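You operate a simulated robot arm through the tools that you are given. There is no shell and no other tool. Be economical: measure what you need, move in short steps, check, and stop when the job is done.

You run a simulated two-armed robot. Do the job below in one go: nothing can be reset, and whatever is moved stays where it is left.

## Task
Pick up the steel shaker that says "flour" from the top of the trays table with one hand, pass it to the other hand and put it on the top of the moulds table. Set down upright: steel shaker.

Only the result counts: the job must be done as asked and must still hold three seconds after the hand-in. Knocking over, shifting, dropping, spilling or breaking anything else fails it.

## Robot
Two 7-joint arms with two-finger grippers on one trunk, on a base that drives. Base frame: it is fixed to the floor where the robot stands at the start and does not move with it; the origin is under the middle of the robot, x ahead of it, y to its left, z up. Units: cm, degrees, N and s.
The left shoulder is at the start at [8.8, 21.6, 111.2], the right one opposite. With the tool pointing down near the work surface each hand reaches from about 32 to 84 cm from the robot's upright axis, wherever it stands, measured 20 degrees to its own side. Places, roughly: top of the moulds table [-20, -270, 80]. Payload 3.18 kg a hand.
Tool frame (each hand has its own): the origin (TCP) lies between the finger pads and is the grasp point; the fingertips stand 3 cm ahead of it; z points along the fingers, y is the line along which they close. Largest opening 14.4 cm; the body of the gripper starts 10.3 cm behind the TCP.
Orientation is that of the tool frame in the base frame, as a unit quaternion [w, x, y, z]. With the fingers straight down and closing along the base's y, the tool's x points along the base's -x, its y along +y and its z along -z.

## Interface
- The arms move only by the tool send_rows. It takes "left_motion", "right_motion" or both (then of equal length, played together; a hand with none holds still); each is a list of rows, each a list of 2 entries, a list of its own where there are three numbers: the shift along the base's x, y, z in cm, then the turn, a rotation vector about the base's x, y, z in rad. In form: [[[dx, dy, dz], [ax, ay, az]], ...]. A call has 1 to 12 rows; each row shifts and turns the commanded pose from where the row before left it. "left_claw" and "right_claw" are, for a hand that has rows, the opening, from 0 (shut) to 1 (fully open), set as the call begins (left out, the last holds). Each row takes 0.2 s and may step no farther than 5 cm and 8.6 degrees from the row before; otherwise, or with a gripper value out of range, the whole call is refused. A pose out of reach is approached as far as the arm can. The call stops where the force on the tool passes 40 N (or 10 N more than at its start, if that is more) or the arm is blocked; 0.2 s more then pass. The fingers move at their own pace and stop on an object; they squeeze with about 44 N. The grip force told is the motor's: it shows also when the fingers shut on nothing. Time passes only in rows, and 0.2 s behind the last, so rows that do not move let the fingers close. The reply holds the time, the measured pose of the TCP, the force on the tool along the base axes, the opening and the grip force, in the units named above and with some noise, with the torque about the TCP (base axes, N m) and any sound that the robot's microphone picked up.
- Cameras (640 x 400 px; columns grow to the right, rows downward): "scene" is now at [18.49, -2.41, 130.1]; the picture's right is [-0.27, -0.96, 0.00], its down [-0.55, 0.15, -0.82] and it looks along [0.79, -0.22, -0.57] (base axes); focal length 274 px, centre (320, 200). "left" rides on the left gripper at [7.6, -1.6, -14.3] in its tool frame; the picture's right is [0.21, 0.98, 0.00], its down [-0.84, 0.18, -0.51] and it looks along [-0.50, 0.11, 0.86] (tool axes); focal length 218 px, centre (320, 200). "right" rides on the right gripper at [7.6, 1.6, -14.3] in its tool frame; the picture's right is [-0.21, 0.98, 0.00], its down [-0.84, -0.18, -0.51] and it looks along [-0.50, -0.11, 0.86] (tool axes); focal length 218 px, centre (320, 200). There is no depth. A picture from a camera that has moved, and an enlarged one, comes with that camera's place and axes in the base frame and with its lens.
- capture(camera): a new picture of that camera. It takes no simulated time.
- slide_trunk(by): slides the trunk up (or, below 0, down) by that many cm; the arms and the scene camera ride with it, the base frame stays. It gives what a move gives, with no picture.
- drive_base(legs): drives the robot by 1 to 6 legs, each [ahead, left, turn to the left] in cm, cm and degrees, along the robot's own axes; the way and the turn of a leg run together, so that a leg with both is an arc; at most 150 cm and 180 degrees a leg. The arms and the cameras ride along, it lands a little off, and it stops where it bumps. It gives what a move gives.
- aim_head(pan, tilt): turns the head with the scene camera to pan (to the left, within 80 degrees either way) and tilt (down, from -29 to 69), counted from straight ahead of the robot. It gives what a move gives.
- inspect(camera, box): a new picture of the part [left, top, right, bottom] of that camera's present view, enlarged. It takes no simulated time.
- job_done(): hands the job in; it is judged then, once.

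Go step by step. Nothing tells you exact positions but the pictures and the camera data: compare them with the known pose of the tool, close in by small moves and look again before you grip or let go. The budget is 120 turns and 100 pictures, counting those below and the enlarged ones. Unless the task says otherwise, let go and move clear before handing in, and close with one line.

The tools are called after "Emit:" as a command line: name --argument value ..., lists and objects as JSON in quotes. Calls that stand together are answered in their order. send_rows: Moves the arms, as the interface text tells. Its arguments: {"type":"object","properties":{"left_motion":{"type":"array","items":{"type":"array"}},"left_claw":{"type":"number"},"right_motion":{"type":"array","items":{"type":"array"}},"right_claw":{"type":"number"}},"required":[]} The other tools are called the same way: slide_trunk (by) slides the trunk up or down; drive_base (legs) drives the base; aim_head (pan, tilt) turns the head that bears the scene camera; capture (camera) takes a picture; inspect (camera, box) takes an enlarged picture of a part of a camera's view; job_done () hands the job in.

At the start:

```text
time: 0.0
left_position: [49.42, 1.74, 108.48]
left_ee_rot: [0.001, -0.001, 1.0, 0.0]
left_force: [0.3, -0.2, 0.1]
left_wrist_torque: [0.01, -0.01, 0.01]
left_finger_gap: 14.39
left_grasp_force: 0.0
right_position: [41.55, -39.09, 105.66]
right_ee_rot: [0.0, 0.0, 1.0, 0.0]
right_force: [0.1, 0.1, -0.2]
right_wrist_torque: [0.02, 0.02, 0.02]
right_finger_gap: 14.41
right_grasp_force: 0.0
trunk travel left (down, up): [-19.5, 17.5]
robot x, y, heading: [0.18, -0.05, -0.1]
head pan, tilt: [-15.6, 34.5]
```

scene: 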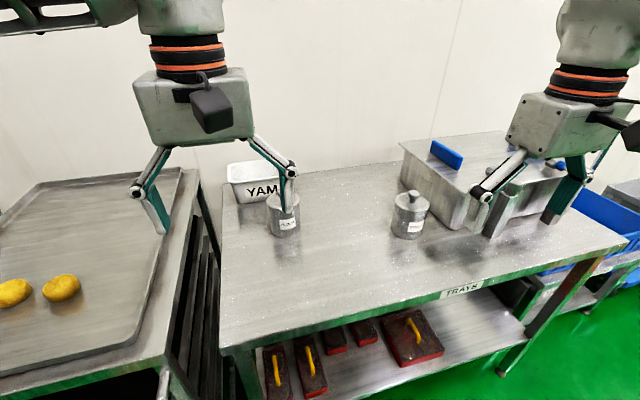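
right: 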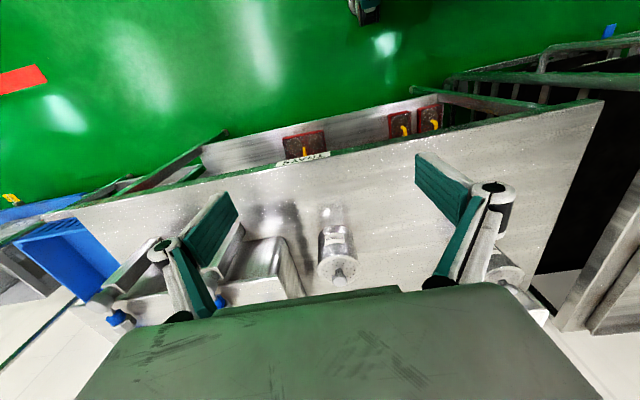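
left: 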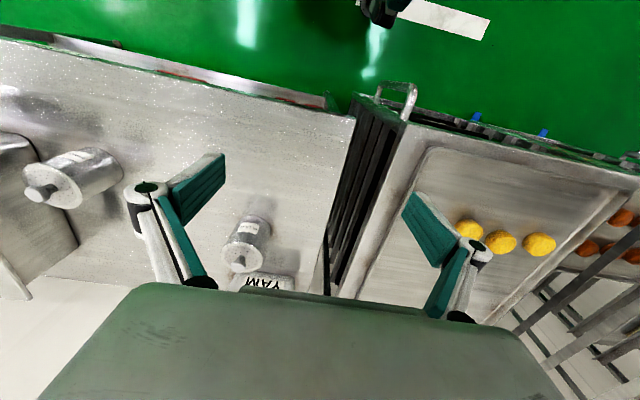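

I see two steel shakers on the trays table; I need to read their labels, so I enlarge both.

Emit:
inspect --camera "scene" --box '[240, 170, 320, 250]'

Emit:
inspect --camera "scene" --box '[370, 170, 450, 250]'

```text
5.00 times, centred on (280, 210) of scene
camera zoom: at [18.49, -2.41, 130.1], right [-0.27, -0.96, 0.0], down [-0.55, 0.15, -0.82], along [0.79, -0.22, -0.57], focal length 1367 px, centre (520, 150)
```

zoom: 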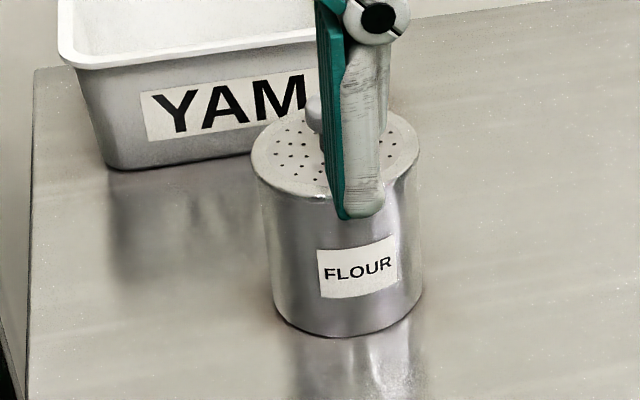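

```text
5.00 times, centred on (410, 210) of scene
camera zoom: at [18.49, -2.41, 130.1], right [-0.27, -0.96, 0.0], down [-0.55, 0.15, -0.82], along [0.79, -0.22, -0.57], focal length 1367 px, centre (-130, 150)
```

zoom: 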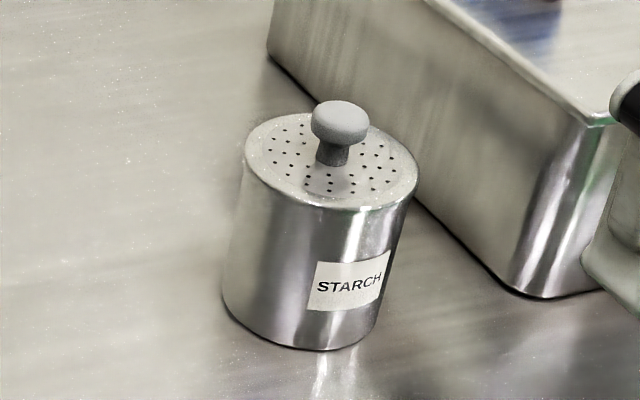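

The flour shaker is the left one (near the YAM bin), roughly at [76, -8.5], about 8.5 cm wide. I check with the left wrist camera.

Emit:
inspect --camera "left" --box '[190, 190, 310, 310]'

Emit:
aim_head --pan -80 --tilt 25

Emit:
capture --camera "scene"

```text
3.33 times, centred on (250, 250) of left
camera zoom: at [41.72, 0.12, 122.79], right [-0.21, 0.98, 0.0], down [0.84, 0.18, 0.51], along [0.5, 0.11, -0.86], focal length 728 px, centre (553, 33)
```

zoom: 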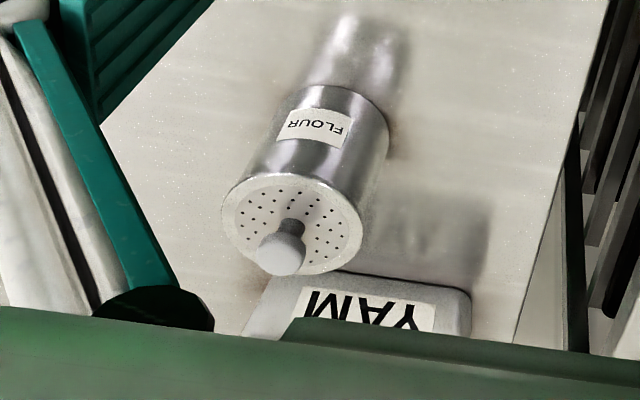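

```text
time: 1.4
left_position: [49.41, 1.67, 108.48]
left_ee_rot: [0.0, 0.0, 1.0, 0.0]
left_force: [0.0, 0.5, 0.7]
left_wrist_torque: [-0.01, 0.01, -0.01]
left_finger_gap: 14.41
left_grasp_force: 0.1
right_position: [41.61, -39.05, 105.48]
right_ee_rot: [0.0, 0.0, 1.0, 0.0]
right_force: [0.2, 0.2, 0.1]
right_wrist_torque: [0.01, 0.01, 0.01]
right_finger_gap: 14.38
right_grasp_force: 0.0
trunk travel left (down, up): [-19.5, 17.5]
robot x, y, heading: [-0.04, -0.41, 0.0]
head pan, tilt: [-80.0, 25.0]
```

```text
93 pictures are left
camera scene: at [11.59, -9.11, 131.6], right [-0.98, -0.17, 0.0], down [-0.07, 0.42, -0.91], along [0.16, -0.89, -0.42], focal length 274 px, centre (320, 200)
```

scene: 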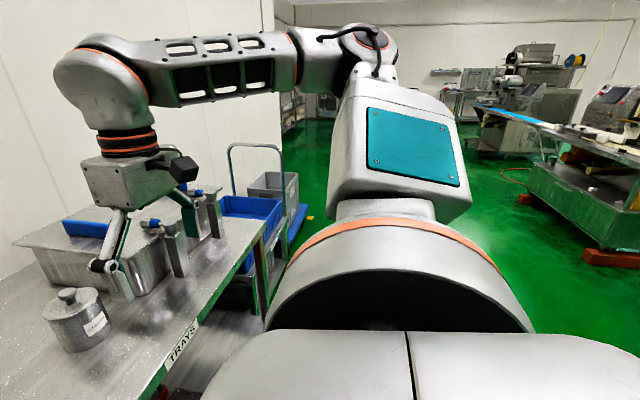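

The can is about 80 cm ahead near y=-9, slightly far; I shift the base a bit ahead and right so that the left hand reaches it well, then look again.

Emit:
drive_base --legs '[[8, -25, 0]]'

Emit:
aim_head --pan 12 --tilt 35

Emit:
capture --camera "scene"

Emit:
capture --camera "left"

```text
time: 4.2
left_position: [57.35, -23.51, 108.5]
left_ee_rot: [-0.001, 0.001, 1.0, 0.0]
left_force: [0.4, 0.2, 1.0]
left_wrist_torque: [-0.01, 0.01, 0.02]
left_finger_gap: 14.38
left_grasp_force: 0.1
right_position: [49.44, -64.23, 105.56]
right_ee_rot: [-0.001, 0.002, 1.0, 0.001]
right_force: [0.4, 0.5, -0.2]
right_wrist_torque: [0.01, -0.04, 0.02]
right_finger_gap: 14.43
right_grasp_force: 0.0
trunk travel left (down, up): [-19.5, 17.5]
robot x, y, heading: [7.84, -24.77, -0.3]
head pan, tilt: [-80.0, 25.0]
```

```text
time: 5.8
left_position: [57.51, -23.52, 108.32]
left_ee_rot: [0.001, 0.001, 1.0, -0.001]
left_force: [0.3, 0.1, 0.0]
left_wrist_torque: [-0.04, 0.02, 0.01]
left_finger_gap: 14.39
left_grasp_force: 0.0
right_position: [49.51, -64.23, 105.37]
right_ee_rot: [0.0, 0.002, 1.0, 0.0]
right_force: [0.3, -1.0, 0.5]
right_wrist_torque: [0.02, 0.02, 0.02]
right_finger_gap: 14.39
right_grasp_force: 0.1
trunk travel left (down, up): [-19.5, 17.5]
robot x, y, heading: [7.61, -25.22, -0.3]
head pan, tilt: [12.0, 35.0]
```

```text
92 pictures are left
camera scene: at [26.54, -23.25, 130.02], right [0.2, -0.98, 0.0], down [-0.56, -0.12, -0.82], along [0.8, 0.17, -0.57], focal length 274 px, centre (320, 200)
```

scene: 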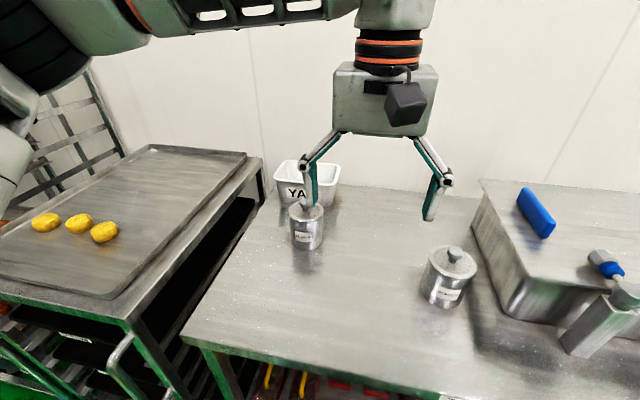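

```text
91 pictures are left
camera left: at [49.66, -24.97, 122.79], right [-0.21, 0.98, 0.0], down [0.84, 0.18, 0.51], along [0.5, 0.1, -0.86], focal length 218 px, centre (320, 200)
```

left: 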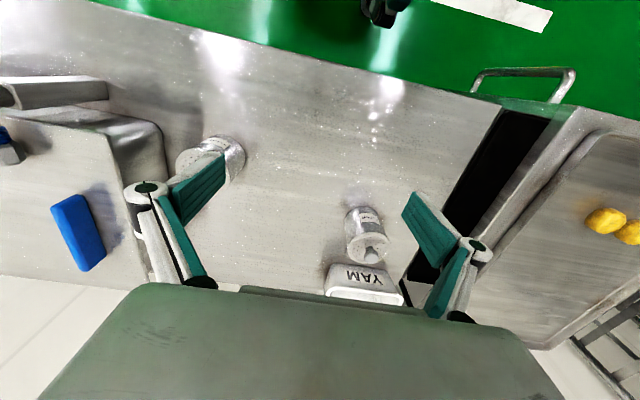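

I enlarge the new left view and the scene view to triangulate the can.

Emit:
inspect --camera "left" --box '[310, 180, 430, 300]'

Emit:
inspect --camera "scene" --box '[265, 180, 345, 260]'

```text
3.33 times, centred on (370, 240) of left
camera zoom: at [49.66, -24.97, 122.79], right [-0.21, 0.98, 0.0], down [0.84, 0.18, 0.51], along [0.5, 0.1, -0.86], focal length 728 px, centre (153, 67)
```

zoom: 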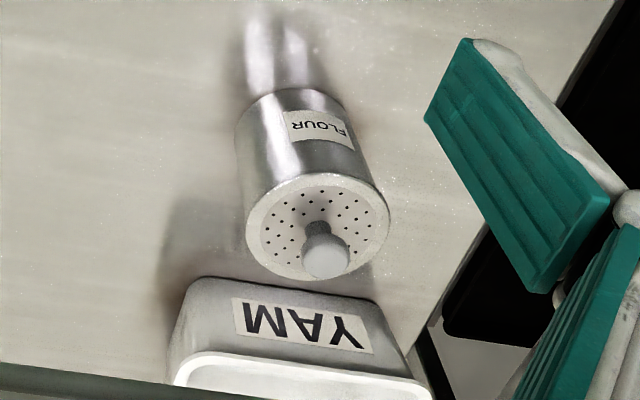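

```text
5.00 times, centred on (305, 220) of scene
camera zoom: at [26.54, -23.25, 130.02], right [0.2, -0.98, 0.0], down [-0.56, -0.12, -0.82], along [0.8, 0.17, -0.57], focal length 1367 px, centre (395, 100)
```

zoom: 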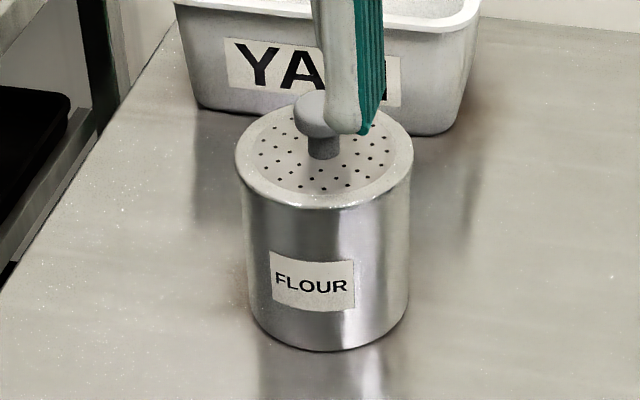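

The can's lid centre is at about [78.2, -8.8, 89.3], 8.8 cm wide, table at z≈79.5. I move the left hand over it, tilted 15° so that the fingers point slightly forward.

Emit:
send_rows --left_motion '[[[3.4, 2.45, -1], [0, -0.0436, 0]], [[3.4, 2.45, -1], [0, -0.0436, 0]], [[3.4, 2.45, -1], [0, -0.0436, 0]], [[3.4, 2.45, -1], [0, -0.0436, 0]], [[3.4, 2.45, -1], [0, -0.0436, 0]], [[3.3, 2.45, -1], [0, -0.0436, 0]], [[0, 0, 0], [0, 0, 0]]]' --left_claw 1

Emit:
capture --camera "left"

Emit:
capture --camera "scene"

```text
time: 7.4
left_position: [77.65, -8.74, 102.41]
left_ee_rot: [0.131, 0.001, 0.991, 0.0]
left_force: [-0.2, -0.1, -0.2]
left_wrist_torque: [0.0, 0.02, -0.02]
left_finger_gap: 14.39
left_grasp_force: 0.2
right_position: [49.34, -64.16, 105.53]
right_ee_rot: [0.0, 0.003, 1.0, 0.0]
right_force: [-0.3, -0.6, -0.7]
right_wrist_torque: [-0.01, -0.02, 0.0]
right_finger_gap: 14.41
right_grasp_force: 0.1
trunk travel left (down, up): [-19.5, 17.5]
robot x, y, heading: [8.21, -25.09, -0.2]
head pan, tilt: [12.0, 35.0]
```

```text
88 pictures are left
camera left: at [66.44, -10.28, 114.33], right [-0.2, 0.98, -0.05], down [0.68, 0.18, 0.71], along [0.7, 0.1, -0.7], focal length 218 px, centre (320, 200)
```

left: 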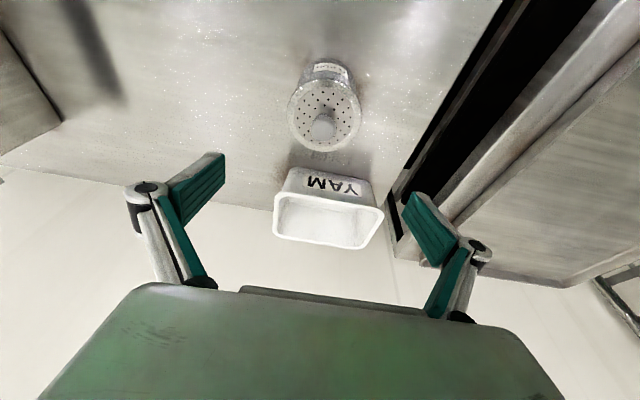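

```text
87 pictures are left
camera scene: at [26.5, -23.29, 130.04], right [0.21, -0.98, 0.0], down [-0.56, -0.12, -0.82], along [0.8, 0.17, -0.57], focal length 274 px, centre (320, 200)
```

scene: 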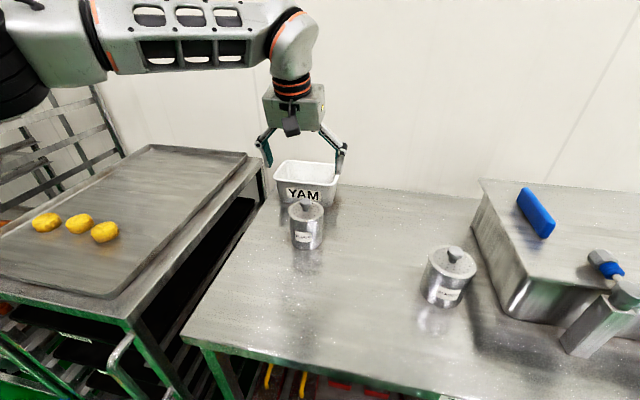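

The lid seems to lie at about [77.7, -9.0]. I come down until the tips are just above lid level and check.

Emit:
send_rows --left_motion '[[[0, 0, -3], [0, 0, 0]], [[0, 0, -3], [0, 0, 0]], [[0, 0, -3], [0, 0, 0]], [[0, 0, 0], [0, 0, 0]]]'

Emit:
capture --camera "left"

Emit:
inspect --camera "scene" --box '[255, 140, 355, 260]'

```text
time: 8.4
left_position: [77.77, -8.92, 93.36]
left_ee_rot: [0.131, 0.001, 0.991, -0.001]
left_force: [0.2, 0.2, 0.0]
left_wrist_torque: [0.02, -0.01, -0.02]
left_finger_gap: 14.4
left_grasp_force: 0.1
right_position: [49.52, -64.21, 105.61]
right_ee_rot: [0.0, 0.001, 1.0, 0.0]
right_force: [-0.1, 0.0, -0.4]
right_wrist_torque: [0.01, 0.0, -0.03]
right_finger_gap: 14.41
right_grasp_force: 0.1
trunk travel left (down, up): [-19.5, 17.5]
robot x, y, heading: [7.91, -25.03, -0.4]
head pan, tilt: [12.0, 35.0]
```

```text
86 pictures are left
camera left: at [66.51, -10.31, 105.33], right [-0.2, 0.98, -0.05], down [0.68, 0.18, 0.71], along [0.7, 0.1, -0.7], focal length 218 px, centre (320, 200)
```

left: 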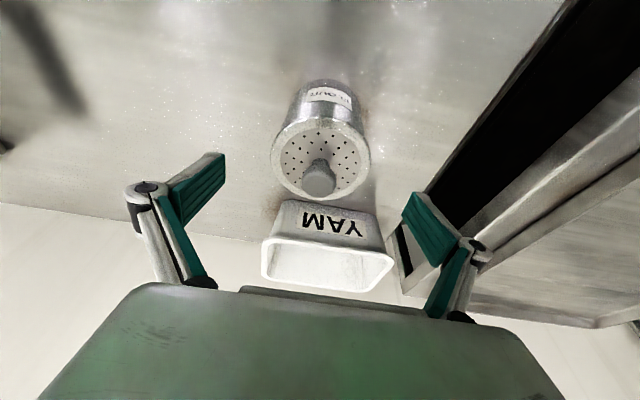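

```text
3.33 times, centred on (305, 200) of scene
camera zoom: at [26.49, -23.25, 130.04], right [0.21, -0.98, 0.0], down [-0.56, -0.12, -0.82], along [0.8, 0.17, -0.57], focal length 912 px, centre (370, 200)
```

zoom: 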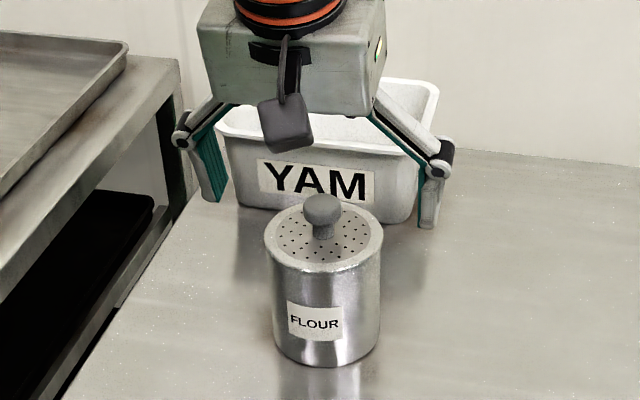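

The hand is centred on the can. I lower to gripping height (tips about 4 cm below the lid) and close.

Emit:
send_rows --left_motion '[[[-0.2, 0, -2.5], [0, 0, 0]], [[-0.1, 0, -2.4], [0, 0, 0]], [[0, 0, 0], [0, 0, 0]]]'

Emit:
send_rows --left_motion '[[[0, 0, 0], [0, 0, 0]], [[0, 0, 0], [0, 0, 0]], [[0, 0, 0], [0, 0, 0]], [[0, 0, 0], [0, 0, 0]]]' --left_claw 0

Emit:
inspect --camera "scene" --box '[255, 140, 355, 260]'

```text
time: 9.2
left_position: [77.56, -8.73, 88.61]
left_ee_rot: [0.131, 0.001, 0.991, 0.0]
left_force: [0.5, 0.1, -0.1]
left_wrist_torque: [-0.05, 0.02, 0.01]
left_finger_gap: 14.41
left_grasp_force: 0.1
right_position: [49.45, -64.3, 105.57]
right_ee_rot: [0.0, 0.001, 1.0, 0.0]
right_force: [-0.7, 0.1, 0.0]
right_wrist_torque: [0.02, 0.02, 0.04]
right_finger_gap: 14.38
right_grasp_force: 0.1
trunk travel left (down, up): [-19.5, 17.5]
robot x, y, heading: [8.37, -24.86, -0.3]
head pan, tilt: [12.0, 35.0]
```

```text
time: 10.2
left_position: [77.41, -8.84, 88.63]
left_ee_rot: [0.13, 0.0, 0.991, 0.0]
left_force: [-0.6, -1.4, -0.1]
left_wrist_torque: [-0.03, -0.02, 0.0]
left_finger_gap: 8.46
left_grasp_force: 43.9
right_position: [49.53, -64.18, 105.44]
right_ee_rot: [0.0, 0.002, 1.0, 0.0]
right_force: [-0.4, -0.2, 0.1]
right_wrist_torque: [0.01, 0.04, 0.01]
right_finger_gap: 14.44
right_grasp_force: 0.0
trunk travel left (down, up): [-19.5, 17.5]
robot x, y, heading: [8.11, -25.01, 0.1]
head pan, tilt: [12.0, 35.0]
heard: snap
```

```text
3.33 times, centred on (305, 200) of scene
camera zoom: at [26.54, -23.26, 130.02], right [0.21, -0.98, 0.0], down [-0.56, -0.12, -0.82], along [0.8, 0.17, -0.57], focal length 912 px, centre (370, 200)
```

zoom: 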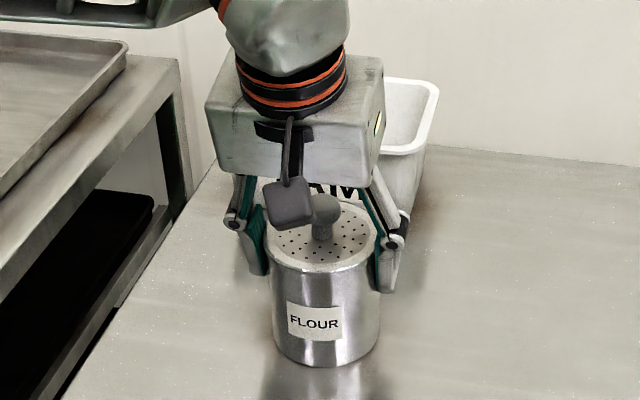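

The can is gripped (8.46 cm wide). I lift it gently and check.

Emit:
send_rows --left_motion '[[[0, 0, 1], [0, 0, 0]], [[0, 0, 2], [0, 0, 0]], [[0, 0, 3], [0, 0, 0]], [[0, 0, 4], [0, 0, 0]], [[0, 0, 4], [0, 0, 0]], [[0, 0, 2], [0, 0, 0]], [[0, 0, 0], [0, 0, 0]]]'

Emit:
capture --camera "scene"

```text
time: 11.8
left_position: [77.49, -8.75, 104.58]
left_ee_rot: [0.13, 0.001, 0.992, 0.001]
left_force: [0.4, 0.2, 0.6]
left_wrist_torque: [0.0, -0.01, 0.03]
left_finger_gap: 8.46
left_grasp_force: 44.2
right_position: [49.56, -64.21, 105.59]
right_ee_rot: [-0.001, 0.001, 1.0, 0.0]
right_force: [-0.2, 0.3, -0.6]
right_wrist_torque: [-0.02, 0.01, 0.03]
right_finger_gap: 14.4
right_grasp_force: 0.1
trunk travel left (down, up): [-19.5, 17.5]
robot x, y, heading: [8.08, -25.08, -0.3]
head pan, tilt: [12.0, 35.0]
```

```text
83 pictures are left
camera scene: at [26.56, -23.24, 130.01], right [0.21, -0.98, 0.0], down [-0.56, -0.12, -0.82], along [0.8, 0.17, -0.57], focal length 274 px, centre (320, 200)
```

scene: 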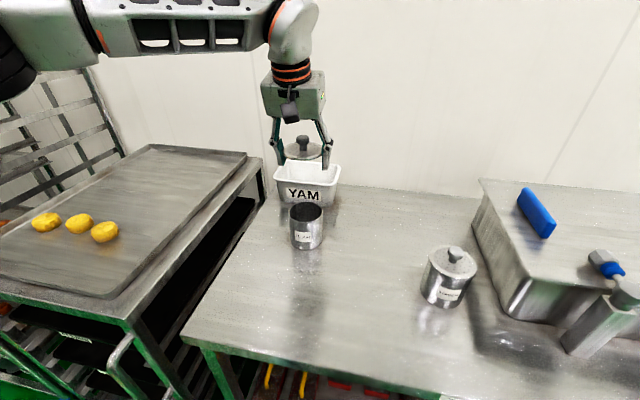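

Only the lid came up: the fingers hold the lid, and the can stays open on the table. I look closer at both.

Emit:
inspect --camera "scene" --box '[265, 120, 345, 180]'

Emit:
inspect --camera "scene" --box '[270, 185, 350, 255]'

Emit:
capture --camera "left"

```text
6.67 times, centred on (305, 150) of scene
camera zoom: at [26.56, -23.24, 130.01], right [0.21, -0.98, 0.0], down [-0.56, -0.12, -0.82], along [0.8, 0.17, -0.57], focal length 1823 px, centre (420, 533)
```

zoom: 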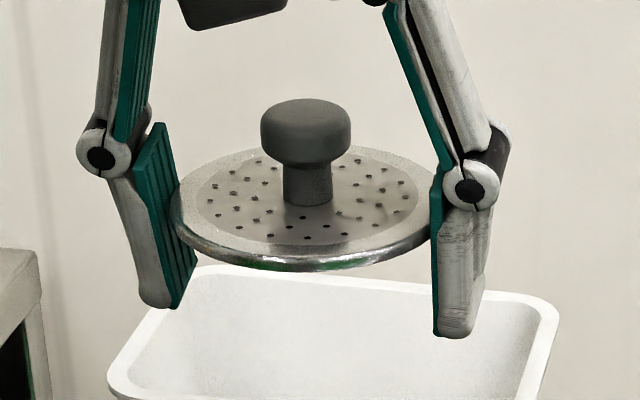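

```text
5.71 times, centred on (310, 220) of scene
camera zoom: at [26.56, -23.24, 130.01], right [0.21, -0.98, 0.0], down [-0.56, -0.12, -0.82], along [0.8, 0.17, -0.57], focal length 1563 px, centre (377, 86)
```

zoom: 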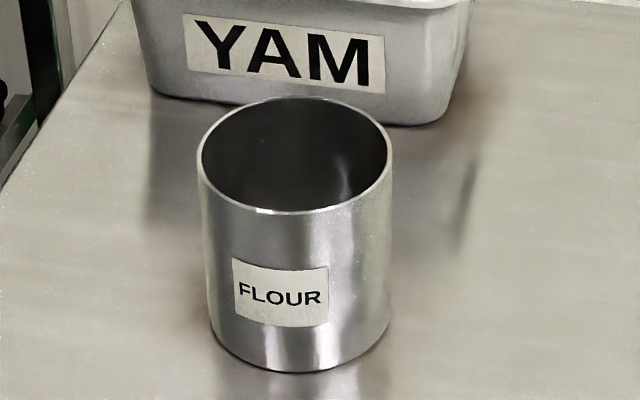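

```text
80 pictures are left
camera left: at [66.19, -10.32, 116.46], right [-0.2, 0.98, -0.05], down [0.68, 0.18, 0.71], along [0.7, 0.1, -0.7], focal length 218 px, centre (320, 200)
```

left: 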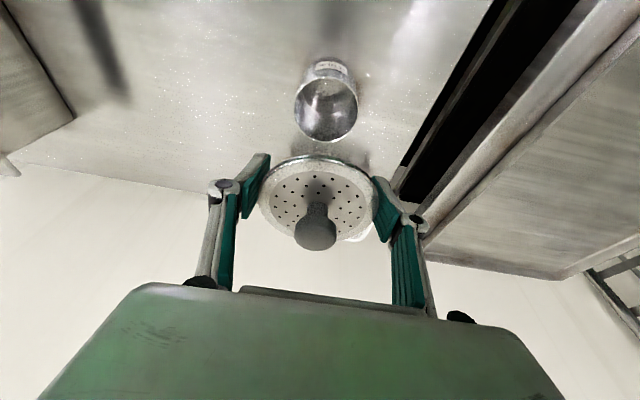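

The lid is only snapped on. I lower it exactly the way it came and look whether it seats again.

Emit:
send_rows --left_motion '[[[0, 0, -4], [0, 0, 0]], [[0, 0, -4], [0, 0, 0]], [[0, 0, -3], [0, 0, 0]], [[0, 0, -2], [0, 0, 0]], [[0, 0, -1], [0, 0, 0]], [[0, 0, -1], [0, 0, 0]], [[0, 0, -0.5], [0, 0, 0]], [[0, 0, 0], [0, 0, 0]]]'

Emit:
inspect --camera "scene" --box '[265, 170, 345, 250]'

```text
time: 13.6
left_position: [77.43, -8.88, 88.91]
left_ee_rot: [0.13, 0.0, 0.992, 0.0]
left_force: [-0.6, -0.3, -0.6]
left_wrist_torque: [-0.01, 0.03, 0.01]
left_finger_gap: 8.46
left_grasp_force: 43.7
right_position: [49.49, -64.34, 105.5]
right_ee_rot: [0.0, 0.002, 1.0, 0.0]
right_force: [-0.7, -0.4, 0.5]
right_wrist_torque: [-0.03, 0.03, 0.0]
right_finger_gap: 14.39
right_grasp_force: 0.1
trunk travel left (down, up): [-19.5, 17.5]
robot x, y, heading: [7.87, -25.33, -0.3]
head pan, tilt: [12.0, 35.0]
```

```text
5.00 times, centred on (305, 210) of scene
camera zoom: at [26.54, -23.25, 130.02], right [0.21, -0.98, 0.0], down [-0.56, -0.12, -0.82], along [0.8, 0.17, -0.57], focal length 1367 px, centre (395, 150)
```

zoom: 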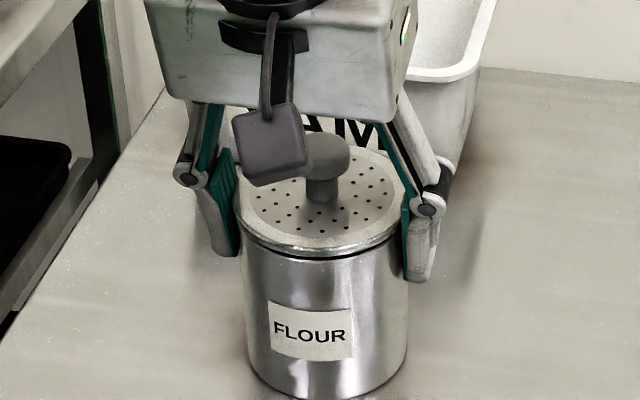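

Lid is about half a cm above the body, well aligned. I press it down in small steps.

Emit:
send_rows --left_motion '[[[0, 0, -0.25], [0, 0, 0]], [[0, 0, -0.25], [0, 0, 0]], [[0, 0, -0.1], [0, 0, 0]], [[0, 0, 0], [0, 0, 0]]]'

Emit:
inspect --camera "scene" --box '[265, 170, 345, 250]'

```text
time: 14.6
left_position: [77.49, -8.83, 88.44]
left_ee_rot: [0.132, 0.001, 0.991, 0.0]
left_force: [-0.9, 0.4, 5.0]
left_wrist_torque: [-0.07, 0.19, -0.02]
left_finger_gap: 8.5
left_grasp_force: 43.6
right_position: [49.44, -64.14, 105.62]
right_ee_rot: [0.0, 0.002, 1.0, -0.001]
right_force: [0.6, 0.4, -0.6]
right_wrist_torque: [-0.01, -0.03, -0.04]
right_finger_gap: 14.39
right_grasp_force: 0.1
trunk travel left (down, up): [-19.5, 17.5]
robot x, y, heading: [8.25, -25.13, -0.2]
head pan, tilt: [12.0, 35.0]
```

```text
5.00 times, centred on (305, 210) of scene
camera zoom: at [26.47, -23.25, 130.05], right [0.21, -0.98, 0.0], down [-0.56, -0.12, -0.82], along [0.8, 0.17, -0.57], focal length 1367 px, centre (395, 150)
```

zoom: 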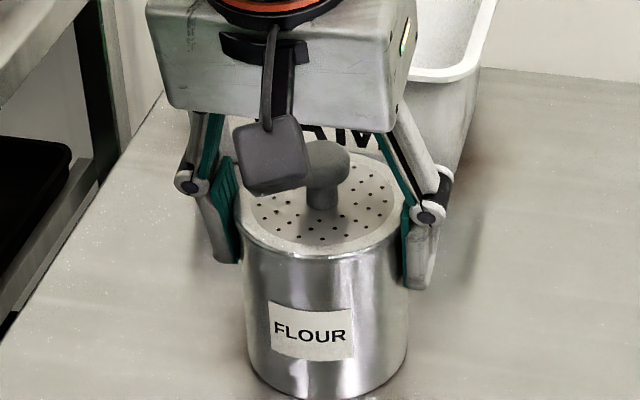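

The lid is back on the body with light contact. I press a bit harder, listening for a snap.

Emit:
send_rows --left_motion '[[[0, 0, -0.2], [0, 0, 0]], [[0, 0, -0.2], [0, 0, 0]], [[0, 0, 0], [0, 0, 0]]]'

```text
time: 15.4
left_position: [77.45, -8.79, 88.46]
left_ee_rot: [0.135, 0.001, 0.991, -0.001]
left_force: [-1.7, 2.2, 27.1]
left_wrist_torque: [0.14, 0.71, -0.07]
left_finger_gap: 8.47
left_grasp_force: 43.9
right_position: [49.35, -64.34, 105.63]
right_ee_rot: [0.002, 0.001, 1.0, 0.0]
right_force: [-0.2, 1.0, 0.1]
right_wrist_torque: [0.0, 0.0, 0.02]
right_finger_gap: 14.41
right_grasp_force: 0.0
trunk travel left (down, up): [-19.5, 17.5]
robot x, y, heading: [7.5, -24.86, -0.2]
head pan, tilt: [12.0, 35.0]
```

No snap, but the lid sits flush. I'll let go of it, back off, and take the body below the lid from the side with the fingers tilted only 30° below horizontal.

Emit:
send_rows --left_motion '[[[0, 0, 0.4], [0, 0, 0]], [[0, 0, 0], [0, 0, 0]]]'

Emit:
send_rows --left_motion '[[[0, 0, 0], [0, 0, 0]], [[0, 0, 0], [0, 0, 0]], [[0, 0, 0], [0, 0, 0]], [[0, 0, 0], [0, 0, 0]]]' --left_claw 1

Emit:
inspect --camera "scene" --box '[265, 170, 345, 250]'

```text
time: 16.0
left_position: [77.41, -8.74, 88.54]
left_ee_rot: [0.131, 0.001, 0.991, 0.0]
left_force: [4.4, -0.2, 17.0]
left_wrist_torque: [-0.23, -0.6, -0.03]
left_finger_gap: 8.47
left_grasp_force: 44.4
right_position: [49.42, -64.22, 105.45]
right_ee_rot: [0.0, 0.002, 1.0, 0.0]
right_force: [0.2, 0.2, -0.6]
right_wrist_torque: [0.01, 0.01, -0.03]
right_finger_gap: 14.42
right_grasp_force: 0.0
trunk travel left (down, up): [-19.5, 17.5]
robot x, y, heading: [8.12, -25.02, -0.3]
head pan, tilt: [12.0, 35.0]
```

```text
time: 17.0
left_position: [77.53, -8.72, 88.46]
left_ee_rot: [0.13, 0.002, 0.991, -0.001]
left_force: [0.0, 0.3, 0.0]
left_wrist_torque: [0.02, -0.01, -0.02]
left_finger_gap: 14.39
left_grasp_force: 0.2
right_position: [49.46, -64.32, 105.45]
right_ee_rot: [0.0, 0.002, 1.0, 0.0]
right_force: [-0.1, -0.4, 1.0]
right_wrist_torque: [0.0, 0.01, -0.02]
right_finger_gap: 14.4
right_grasp_force: 0.2
trunk travel left (down, up): [-19.5, 17.5]
robot x, y, heading: [7.96, -25.13, -0.5]
head pan, tilt: [12.0, 35.0]
heard: snap
```

```text
5.00 times, centred on (305, 210) of scene
camera zoom: at [26.54, -23.25, 130.02], right [0.21, -0.98, 0.0], down [-0.56, -0.12, -0.82], along [0.8, 0.17, -0.57], focal length 1367 px, centre (395, 150)
```

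zoom: 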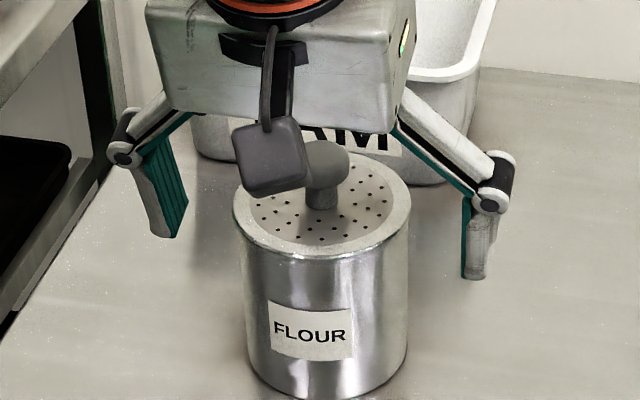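

A snap on release: the lid has latched again, and squeezing the lid rim is what unlatches it. I rise clear, back off and tilt for the side grip.

Emit:
send_rows --left_motion '[[[0, 0, 4], [0, 0, 0]], [[0, 0, 4], [0, 0, 0]], [[0, 0, 4], [0, 0, 0]], [[-2, 0, 4], [0, 0, 0]], [[-2.4, 0, 0], [0, -0.131, 0]], [[-2.4, 0, 0], [0, -0.131, 0]], [[-2.4, 0, 0], [0, -0.131, 0]], [[-2.4, 0, 0], [0, -0.131, 0]], [[-1, 0, 0], [0, -0.131, 0]], [[0, 0, 0], [0, -0.131, 0]], [[0, 0, 0], [0, 0, 0]]]'

Emit:
capture --camera "scene"

Emit:
capture --camera "left"

```text
time: 19.4
left_position: [64.8, -8.78, 104.43]
left_ee_rot: [0.501, 0.001, 0.865, 0.0]
left_force: [-0.1, 0.6, 0.3]
left_wrist_torque: [0.0, -0.01, -0.02]
left_finger_gap: 14.4
left_grasp_force: 0.1
right_position: [49.42, -64.23, 105.54]
right_ee_rot: [0.0, 0.002, 1.0, 0.0]
right_force: [-0.7, 0.3, 0.4]
right_wrist_torque: [0.01, -0.02, 0.0]
right_finger_gap: 14.41
right_grasp_force: 0.0
trunk travel left (down, up): [-19.5, 17.5]
robot x, y, heading: [7.78, -24.98, -0.3]
head pan, tilt: [12.0, 35.0]
```

```text
76 pictures are left
camera scene: at [26.53, -23.23, 130.03], right [0.21, -0.98, 0.0], down [-0.56, -0.12, -0.82], along [0.8, 0.17, -0.57], focal length 274 px, centre (320, 200)
```

scene: 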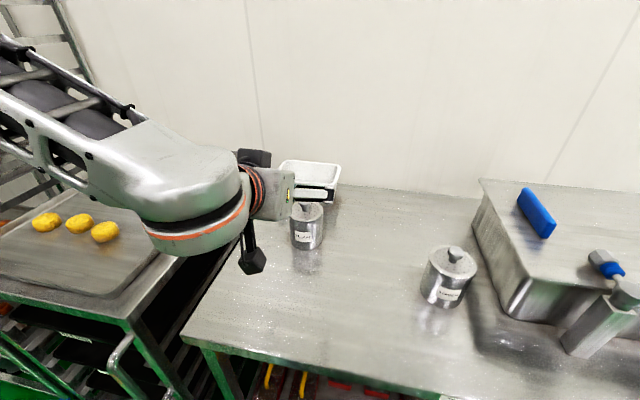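

```text
75 pictures are left
camera left: at [48.5, -10.29, 105.01], right [-0.1, 0.98, -0.18], down [-0.02, 0.18, 0.98], along [0.99, 0.1, 0.0], focal length 218 px, centre (320, 200)
```

left: 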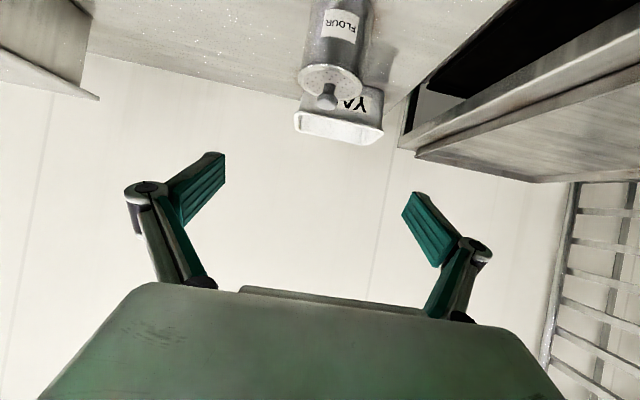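

Tilt is right. I lower to the pre-approach point in line with the grip and look again.

Emit:
send_rows --left_motion '[[[0.3, 0, -3], [0, 0, 0]], [[0.3, 0, -3], [0, 0, 0]], [[0.3, 0, -3], [0, 0, 0]], [[0.2, 0, -2], [0, 0, 0]], [[0, 0, 0], [0, 0, 0]]]'

Emit:
capture --camera "scene"

Emit:
inspect --camera "left" --box '[220, 0, 460, 160]'

```text
time: 20.6
left_position: [65.97, -10.4, 95.25]
left_ee_rot: [0.498, 0.0, 0.867, 0.002]
left_force: [-0.8, 0.1, -0.4]
left_wrist_torque: [0.0, 0.05, 0.0]
left_finger_gap: 14.42
left_grasp_force: 0.0
left hand out of reach, approached as far as the arm can: row 3, 4
right_position: [49.51, -64.19, 105.59]
right_ee_rot: [-0.001, 0.001, 1.0, 0.0]
right_force: [0.5, -0.2, 0.6]
right_wrist_torque: [-0.02, -0.03, 0.01]
right_finger_gap: 14.39
right_grasp_force: 0.0
trunk travel left (down, up): [-19.5, 17.5]
robot x, y, heading: [7.76, -24.83, -0.1]
head pan, tilt: [12.0, 35.0]
```

```text
74 pictures are left
camera scene: at [26.53, -23.2, 130.03], right [0.21, -0.98, 0.0], down [-0.56, -0.12, -0.82], along [0.8, 0.17, -0.57], focal length 274 px, centre (320, 200)
```

scene: 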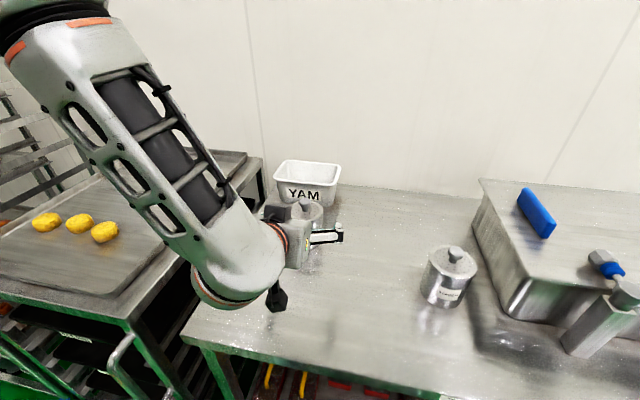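

```text
2.50 times, centred on (340, 80) of left
camera zoom: at [49.73, -12.04, 95.91], right [-0.11, 0.98, -0.18], down [-0.02, 0.18, 0.98], along [0.99, 0.11, 0.0], focal length 546 px, centre (270, 500)
```

zoom: 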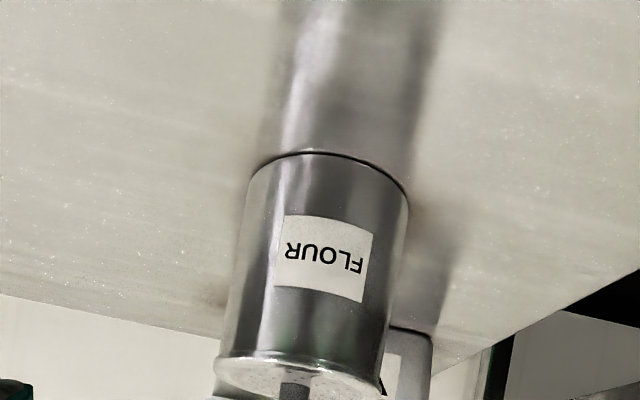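

That pose is beyond the arm at this trunk height. I raise the hand again and slide the trunk down instead.

Emit:
send_rows --left_motion '[[[0, 0, 4], [0, 0, 0]], [[0, 0, 4], [0, 0, 0]], [[0, 0, 4], [0, 0, 0]], [[0, 0, 0], [0, 0, 0]]]'

Emit:
slide_trunk --by -12

Emit:
capture --camera "scene"

```text
time: 21.6
left_position: [66.06, -10.51, 107.2]
left_ee_rot: [0.5, 0.002, 0.866, 0.0]
left_force: [-0.1, 0.8, 0.0]
left_wrist_torque: [0.01, -0.01, 0.02]
left_finger_gap: 14.41
left_grasp_force: 0.0
right_position: [49.6, -64.07, 105.45]
right_ee_rot: [-0.001, 0.002, 1.0, 0.0]
right_force: [-1.0, -0.3, 0.0]
right_wrist_torque: [0.02, 0.0, 0.0]
right_finger_gap: 14.41
right_grasp_force: 0.0
trunk travel left (down, up): [-19.5, 17.5]
robot x, y, heading: [7.9, -24.68, -0.2]
head pan, tilt: [12.0, 35.0]
```

```text
time: 23.1
left_position: [67.41, -10.58, 89.6]
left_ee_rot: [0.444, 0.0, 0.896, 0.001]
left_force: [0.3, 0.0, 0.2]
left_wrist_torque: [-0.02, 0.05, 0.03]
left_finger_gap: 14.38
left_grasp_force: 0.0
right_position: [49.45, -64.2, 93.6]
right_ee_rot: [0.001, 0.003, 1.0, 0.0]
right_force: [0.0, 0.8, 0.7]
right_wrist_torque: [0.02, -0.04, 0.02]
right_finger_gap: 14.41
right_grasp_force: 0.0
trunk travel left (down, up): [-7.5, 29.5]
robot x, y, heading: [8.09, -24.85, -0.3]
head pan, tilt: [12.0, 35.0]
```

```text
72 pictures are left
camera scene: at [38.96, -23.28, 115.74], right [0.21, -0.98, 0.0], down [-0.56, -0.12, -0.82], along [0.8, 0.17, -0.57], focal length 274 px, centre (320, 200)
```

scene: 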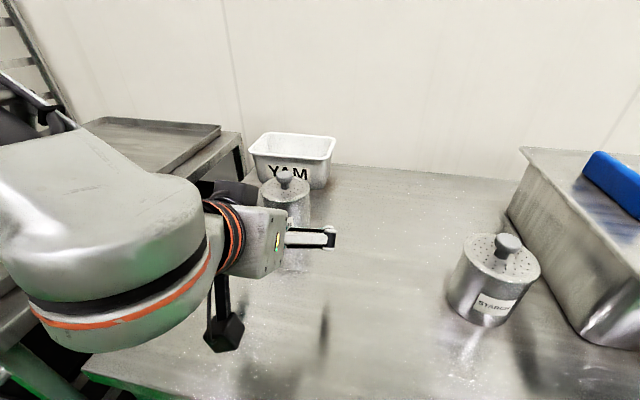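

The trunk leaned forward while lowering; the hand is now at z 89.6. I re-set the tilt and pre-approach pose and see if it is reachable.

Emit:
send_rows --left_motion '[[[-0.7, 0.8, 1.9], [0, -0.064, 0]], [[-0.8, 0.85, 1.9], [0, -0.064, 0]], [[0, 0, 0], [0, 0, 0]]]'

Emit:
capture --camera "left"

Emit:
capture --camera "scene"

```text
time: 23.9
left_position: [68.49, -10.49, 94.01]
left_ee_rot: [0.498, 0.001, 0.867, 0.001]
left_force: [-0.5, 0.1, -0.7]
left_wrist_torque: [-0.03, 0.0, -0.01]
left_finger_gap: 14.41
left_grasp_force: 0.1
left hand out of reach, approached as far as the arm can: row 1, 2
right_position: [49.56, -64.14, 93.5]
right_ee_rot: [0.0, 0.001, 1.0, 0.0]
right_force: [-0.1, -0.1, 0.1]
right_wrist_torque: [0.01, -0.06, 0.01]
right_finger_gap: 14.4
right_grasp_force: 0.1
trunk travel left (down, up): [-7.5, 29.5]
robot x, y, heading: [7.63, -24.66, -0.2]
head pan, tilt: [12.0, 35.0]
```

```text
71 pictures are left
camera left: at [52.25, -12.14, 94.68], right [-0.11, 0.98, -0.18], down [-0.01, 0.18, 0.98], along [0.99, 0.11, 0.0], focal length 218 px, centre (320, 200)
```

left: 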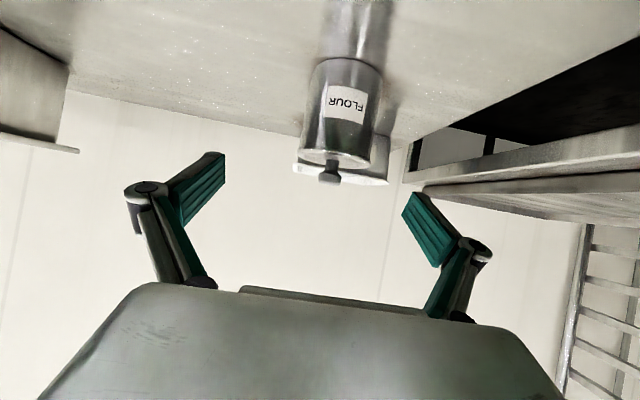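

```text
70 pictures are left
camera scene: at [39.13, -23.28, 115.65], right [0.21, -0.98, 0.0], down [-0.56, -0.12, -0.82], along [0.8, 0.17, -0.57], focal length 274 px, centre (320, 200)
```

scene: 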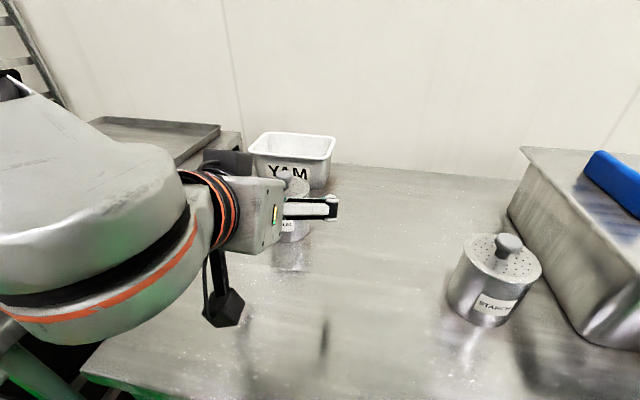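

Shoulder seems too close now, so I drive back 12 cm and reach forward.

Emit:
drive_base --legs '[[-12, 0, 0]]'

Emit:
send_rows --left_motion '[[[2, 0.5, 0], [0, 0, 0]], [[2, 0.5, 0], [0, 0, 0]], [[2, 0.5, 0], [0, 0, 0]], [[0, 0, 0], [0, 0, 0]]]'

Emit:
capture --camera "scene"

```text
time: 25.2
left_position: [56.62, -10.46, 94.14]
left_ee_rot: [0.498, -0.001, 0.867, 0.003]
left_force: [-0.2, -0.3, 1.3]
left_wrist_torque: [0.01, 0.03, -0.02]
left_finger_gap: 14.38
left_grasp_force: 0.0
right_position: [37.47, -64.11, 93.52]
right_ee_rot: [0.0, 0.001, 1.0, 0.001]
right_force: [0.3, 0.3, -0.2]
right_wrist_torque: [0.0, -0.03, -0.01]
right_finger_gap: 14.41
right_grasp_force: 0.0
trunk travel left (down, up): [-7.5, 29.5]
robot x, y, heading: [-3.66, -24.66, -0.3]
head pan, tilt: [12.0, 35.0]
```

```text
time: 26.2
left_position: [62.81, -8.96, 94.03]
left_ee_rot: [0.498, 0.0, 0.867, 0.002]
left_force: [0.2, -1.5, -0.2]
left_wrist_torque: [0.03, 0.03, 0.01]
left_finger_gap: 14.41
left_grasp_force: 0.1
right_position: [37.64, -64.2, 93.41]
right_ee_rot: [0.0, 0.001, 1.0, 0.0]
right_force: [-0.4, -0.1, 0.0]
right_wrist_torque: [-0.02, 0.0, 0.0]
right_finger_gap: 14.41
right_grasp_force: 0.0
trunk travel left (down, up): [-7.5, 29.5]
robot x, y, heading: [-3.98, -24.74, -0.1]
head pan, tilt: [12.0, 35.0]
```

```text
69 pictures are left
camera scene: at [27.21, -23.23, 115.66], right [0.21, -0.98, 0.0], down [-0.56, -0.12, -0.82], along [0.8, 0.17, -0.57], focal length 274 px, centre (320, 200)
```

scene: 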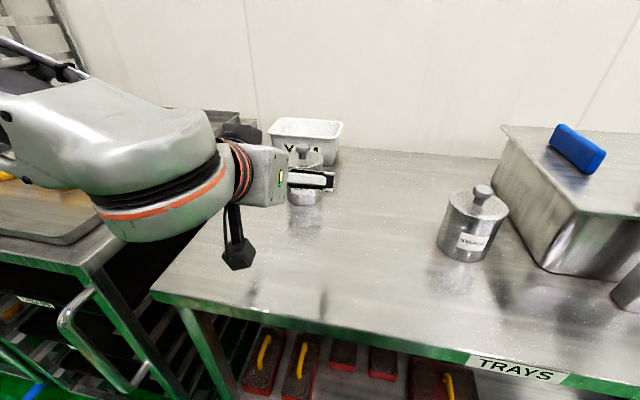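

Now it reaches. I slide along the approach line to just before the can and check alignment.

Emit:
send_rows --left_motion '[[[3, 0, -1], [0, 0, 0]], [[3, 0.1, -1.5], [0, 0, 0]], [[0, 0, 0], [0, 0, 0]]]'

Emit:
capture --camera "left"

Emit:
inspect --camera "scene" --box '[240, 100, 360, 220]'

```text
time: 27.0
left_position: [68.63, -8.89, 91.68]
left_ee_rot: [0.498, 0.0, 0.867, 0.002]
left_force: [0.4, 1.2, 0.3]
left_wrist_torque: [0.0, 0.04, -0.01]
left_finger_gap: 14.38
left_grasp_force: 0.1
right_position: [37.54, -64.2, 93.66]
right_ee_rot: [0.001, 0.0, 1.0, 0.0]
right_force: [0.4, -0.6, 0.2]
right_wrist_torque: [-0.01, 0.0, -0.01]
right_finger_gap: 14.38
right_grasp_force: 0.1
trunk travel left (down, up): [-7.5, 29.5]
robot x, y, heading: [-3.72, -24.93, -0.1]
head pan, tilt: [12.0, 35.0]
```

```text
68 pictures are left
camera left: at [52.37, -10.52, 92.27], right [-0.11, 0.98, -0.18], down [-0.02, 0.18, 0.98], along [0.99, 0.11, 0.0], focal length 218 px, centre (320, 200)
```

left: 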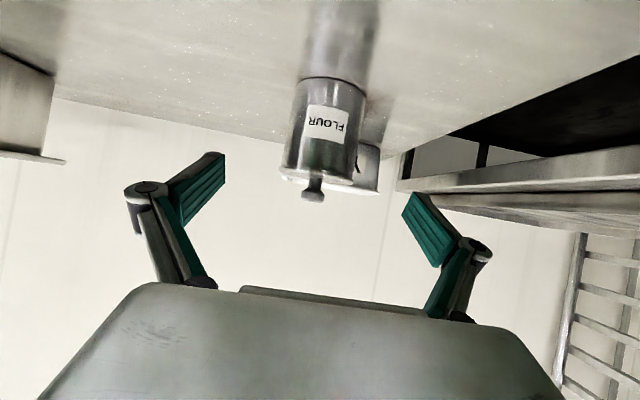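

```text
3.33 times, centred on (300, 160) of scene
camera zoom: at [27.18, -23.23, 115.68], right [0.21, -0.98, 0.0], down [-0.56, -0.12, -0.82], along [0.8, 0.17, -0.57], focal length 912 px, centre (387, 333)
```

zoom: 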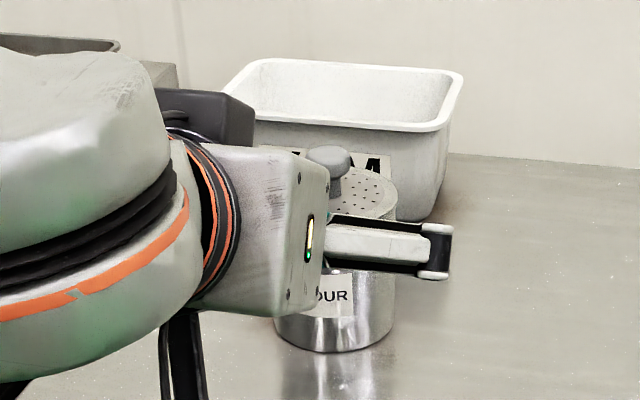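

Aligned. I advance along the approach line so that the fingers straddle the body below the lid, without closing yet.

Emit:
send_rows --left_motion '[[[2.6, 0, -1.45], [0, 0, 0]], [[2.6, 0, -1.45], [0, 0, 0]], [[2.4, 0.1, -1.4], [0, 0, 0]], [[0, 0, 0], [0, 0, 0]]]'

Emit:
capture --camera "left"

Emit:
inspect --camera "scene" --box '[240, 100, 360, 220]'

```text
time: 28.0
left_position: [76.25, -8.84, 87.39]
left_ee_rot: [0.498, 0.0, 0.867, 0.002]
left_force: [0.5, 0.4, 0.3]
left_wrist_torque: [0.0, 0.0, 0.01]
left_finger_gap: 14.41
left_grasp_force: 0.1
right_position: [37.54, -64.12, 93.52]
right_ee_rot: [0.0, 0.001, 1.0, 0.0]
right_force: [0.3, -0.5, -0.2]
right_wrist_torque: [-0.01, -0.01, 0.02]
right_finger_gap: 14.42
right_grasp_force: 0.0
trunk travel left (down, up): [-7.5, 29.5]
robot x, y, heading: [-3.85, -25.09, 0.1]
head pan, tilt: [12.0, 35.0]
```

```text
66 pictures are left
camera left: at [59.97, -10.46, 87.96], right [-0.11, 0.98, -0.18], down [-0.02, 0.18, 0.98], along [0.99, 0.11, 0.0], focal length 218 px, centre (320, 200)
```

left: 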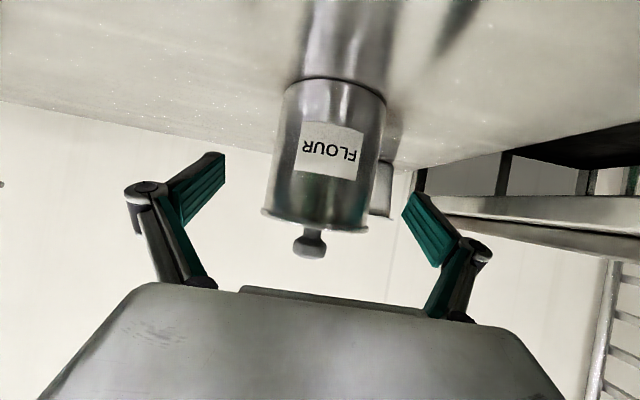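

```text
3.33 times, centred on (300, 160) of scene
camera zoom: at [27.18, -23.23, 115.68], right [0.21, -0.98, 0.0], down [-0.56, -0.12, -0.82], along [0.8, 0.17, -0.57], focal length 912 px, centre (387, 333)
```

zoom: 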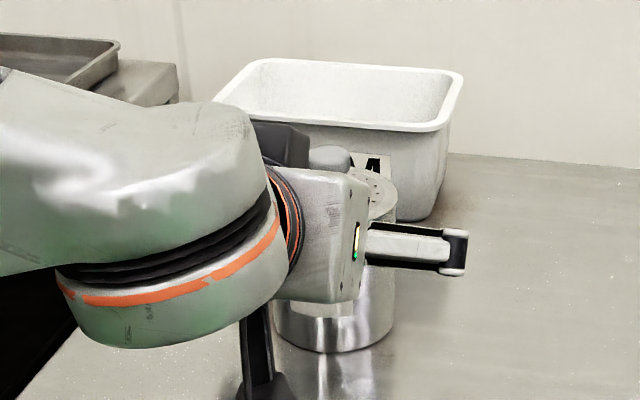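

Well placed; I go 0.5 cm lower to stay clear of the lid rim and close on the body, listening for a snap.

Emit:
send_rows --left_motion '[[[0, 0, -0.5], [0, 0, 0]], [[0, 0, 0], [0, 0, 0]]]'

Emit:
send_rows --left_motion '[[[0, 0, 0], [0, 0, 0]], [[0, 0, 0], [0, 0, 0]], [[0, 0, 0], [0, 0, 0]], [[0, 0, 0], [0, 0, 0]]]' --left_claw 0

Emit:
capture --camera "left"

```text
time: 28.6
left_position: [76.26, -8.72, 86.68]
left_ee_rot: [0.499, 0.0, 0.867, 0.002]
left_force: [0.4, 0.5, 0.6]
left_wrist_torque: [-0.02, -0.01, 0.01]
left_finger_gap: 14.4
left_grasp_force: 0.1
right_position: [37.72, -64.06, 93.47]
right_ee_rot: [0.0, 0.0, 1.0, 0.001]
right_force: [-0.4, 0.7, -0.1]
right_wrist_torque: [-0.02, 0.01, 0.02]
right_finger_gap: 14.4
right_grasp_force: 0.0
trunk travel left (down, up): [-7.5, 29.5]
robot x, y, heading: [-4.13, -25.28, -0.4]
head pan, tilt: [12.0, 35.0]
```

```text
time: 29.6
left_position: [76.16, -8.84, 86.76]
left_ee_rot: [0.498, 0.0, 0.867, 0.002]
left_force: [-0.4, -0.4, 0.4]
left_wrist_torque: [-0.13, -0.17, 0.01]
left_finger_gap: 8.33
left_grasp_force: 43.9
right_position: [37.68, -64.08, 93.53]
right_ee_rot: [0.0, 0.001, 1.0, -0.001]
right_force: [0.4, -0.3, -0.4]
right_wrist_torque: [0.0, -0.01, 0.0]
right_finger_gap: 14.42
right_grasp_force: 0.1
trunk travel left (down, up): [-7.5, 29.5]
robot x, y, heading: [-3.93, -24.94, 0.0]
head pan, tilt: [12.0, 35.0]
```

```text
64 pictures are left
camera left: at [59.96, -10.4, 87.4], right [-0.11, 0.98, -0.18], down [-0.01, 0.18, 0.98], along [0.99, 0.11, 0.0], focal length 218 px, centre (320, 200)
```

left: 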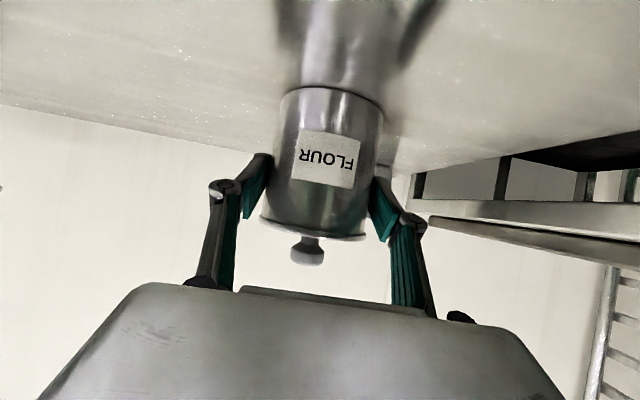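

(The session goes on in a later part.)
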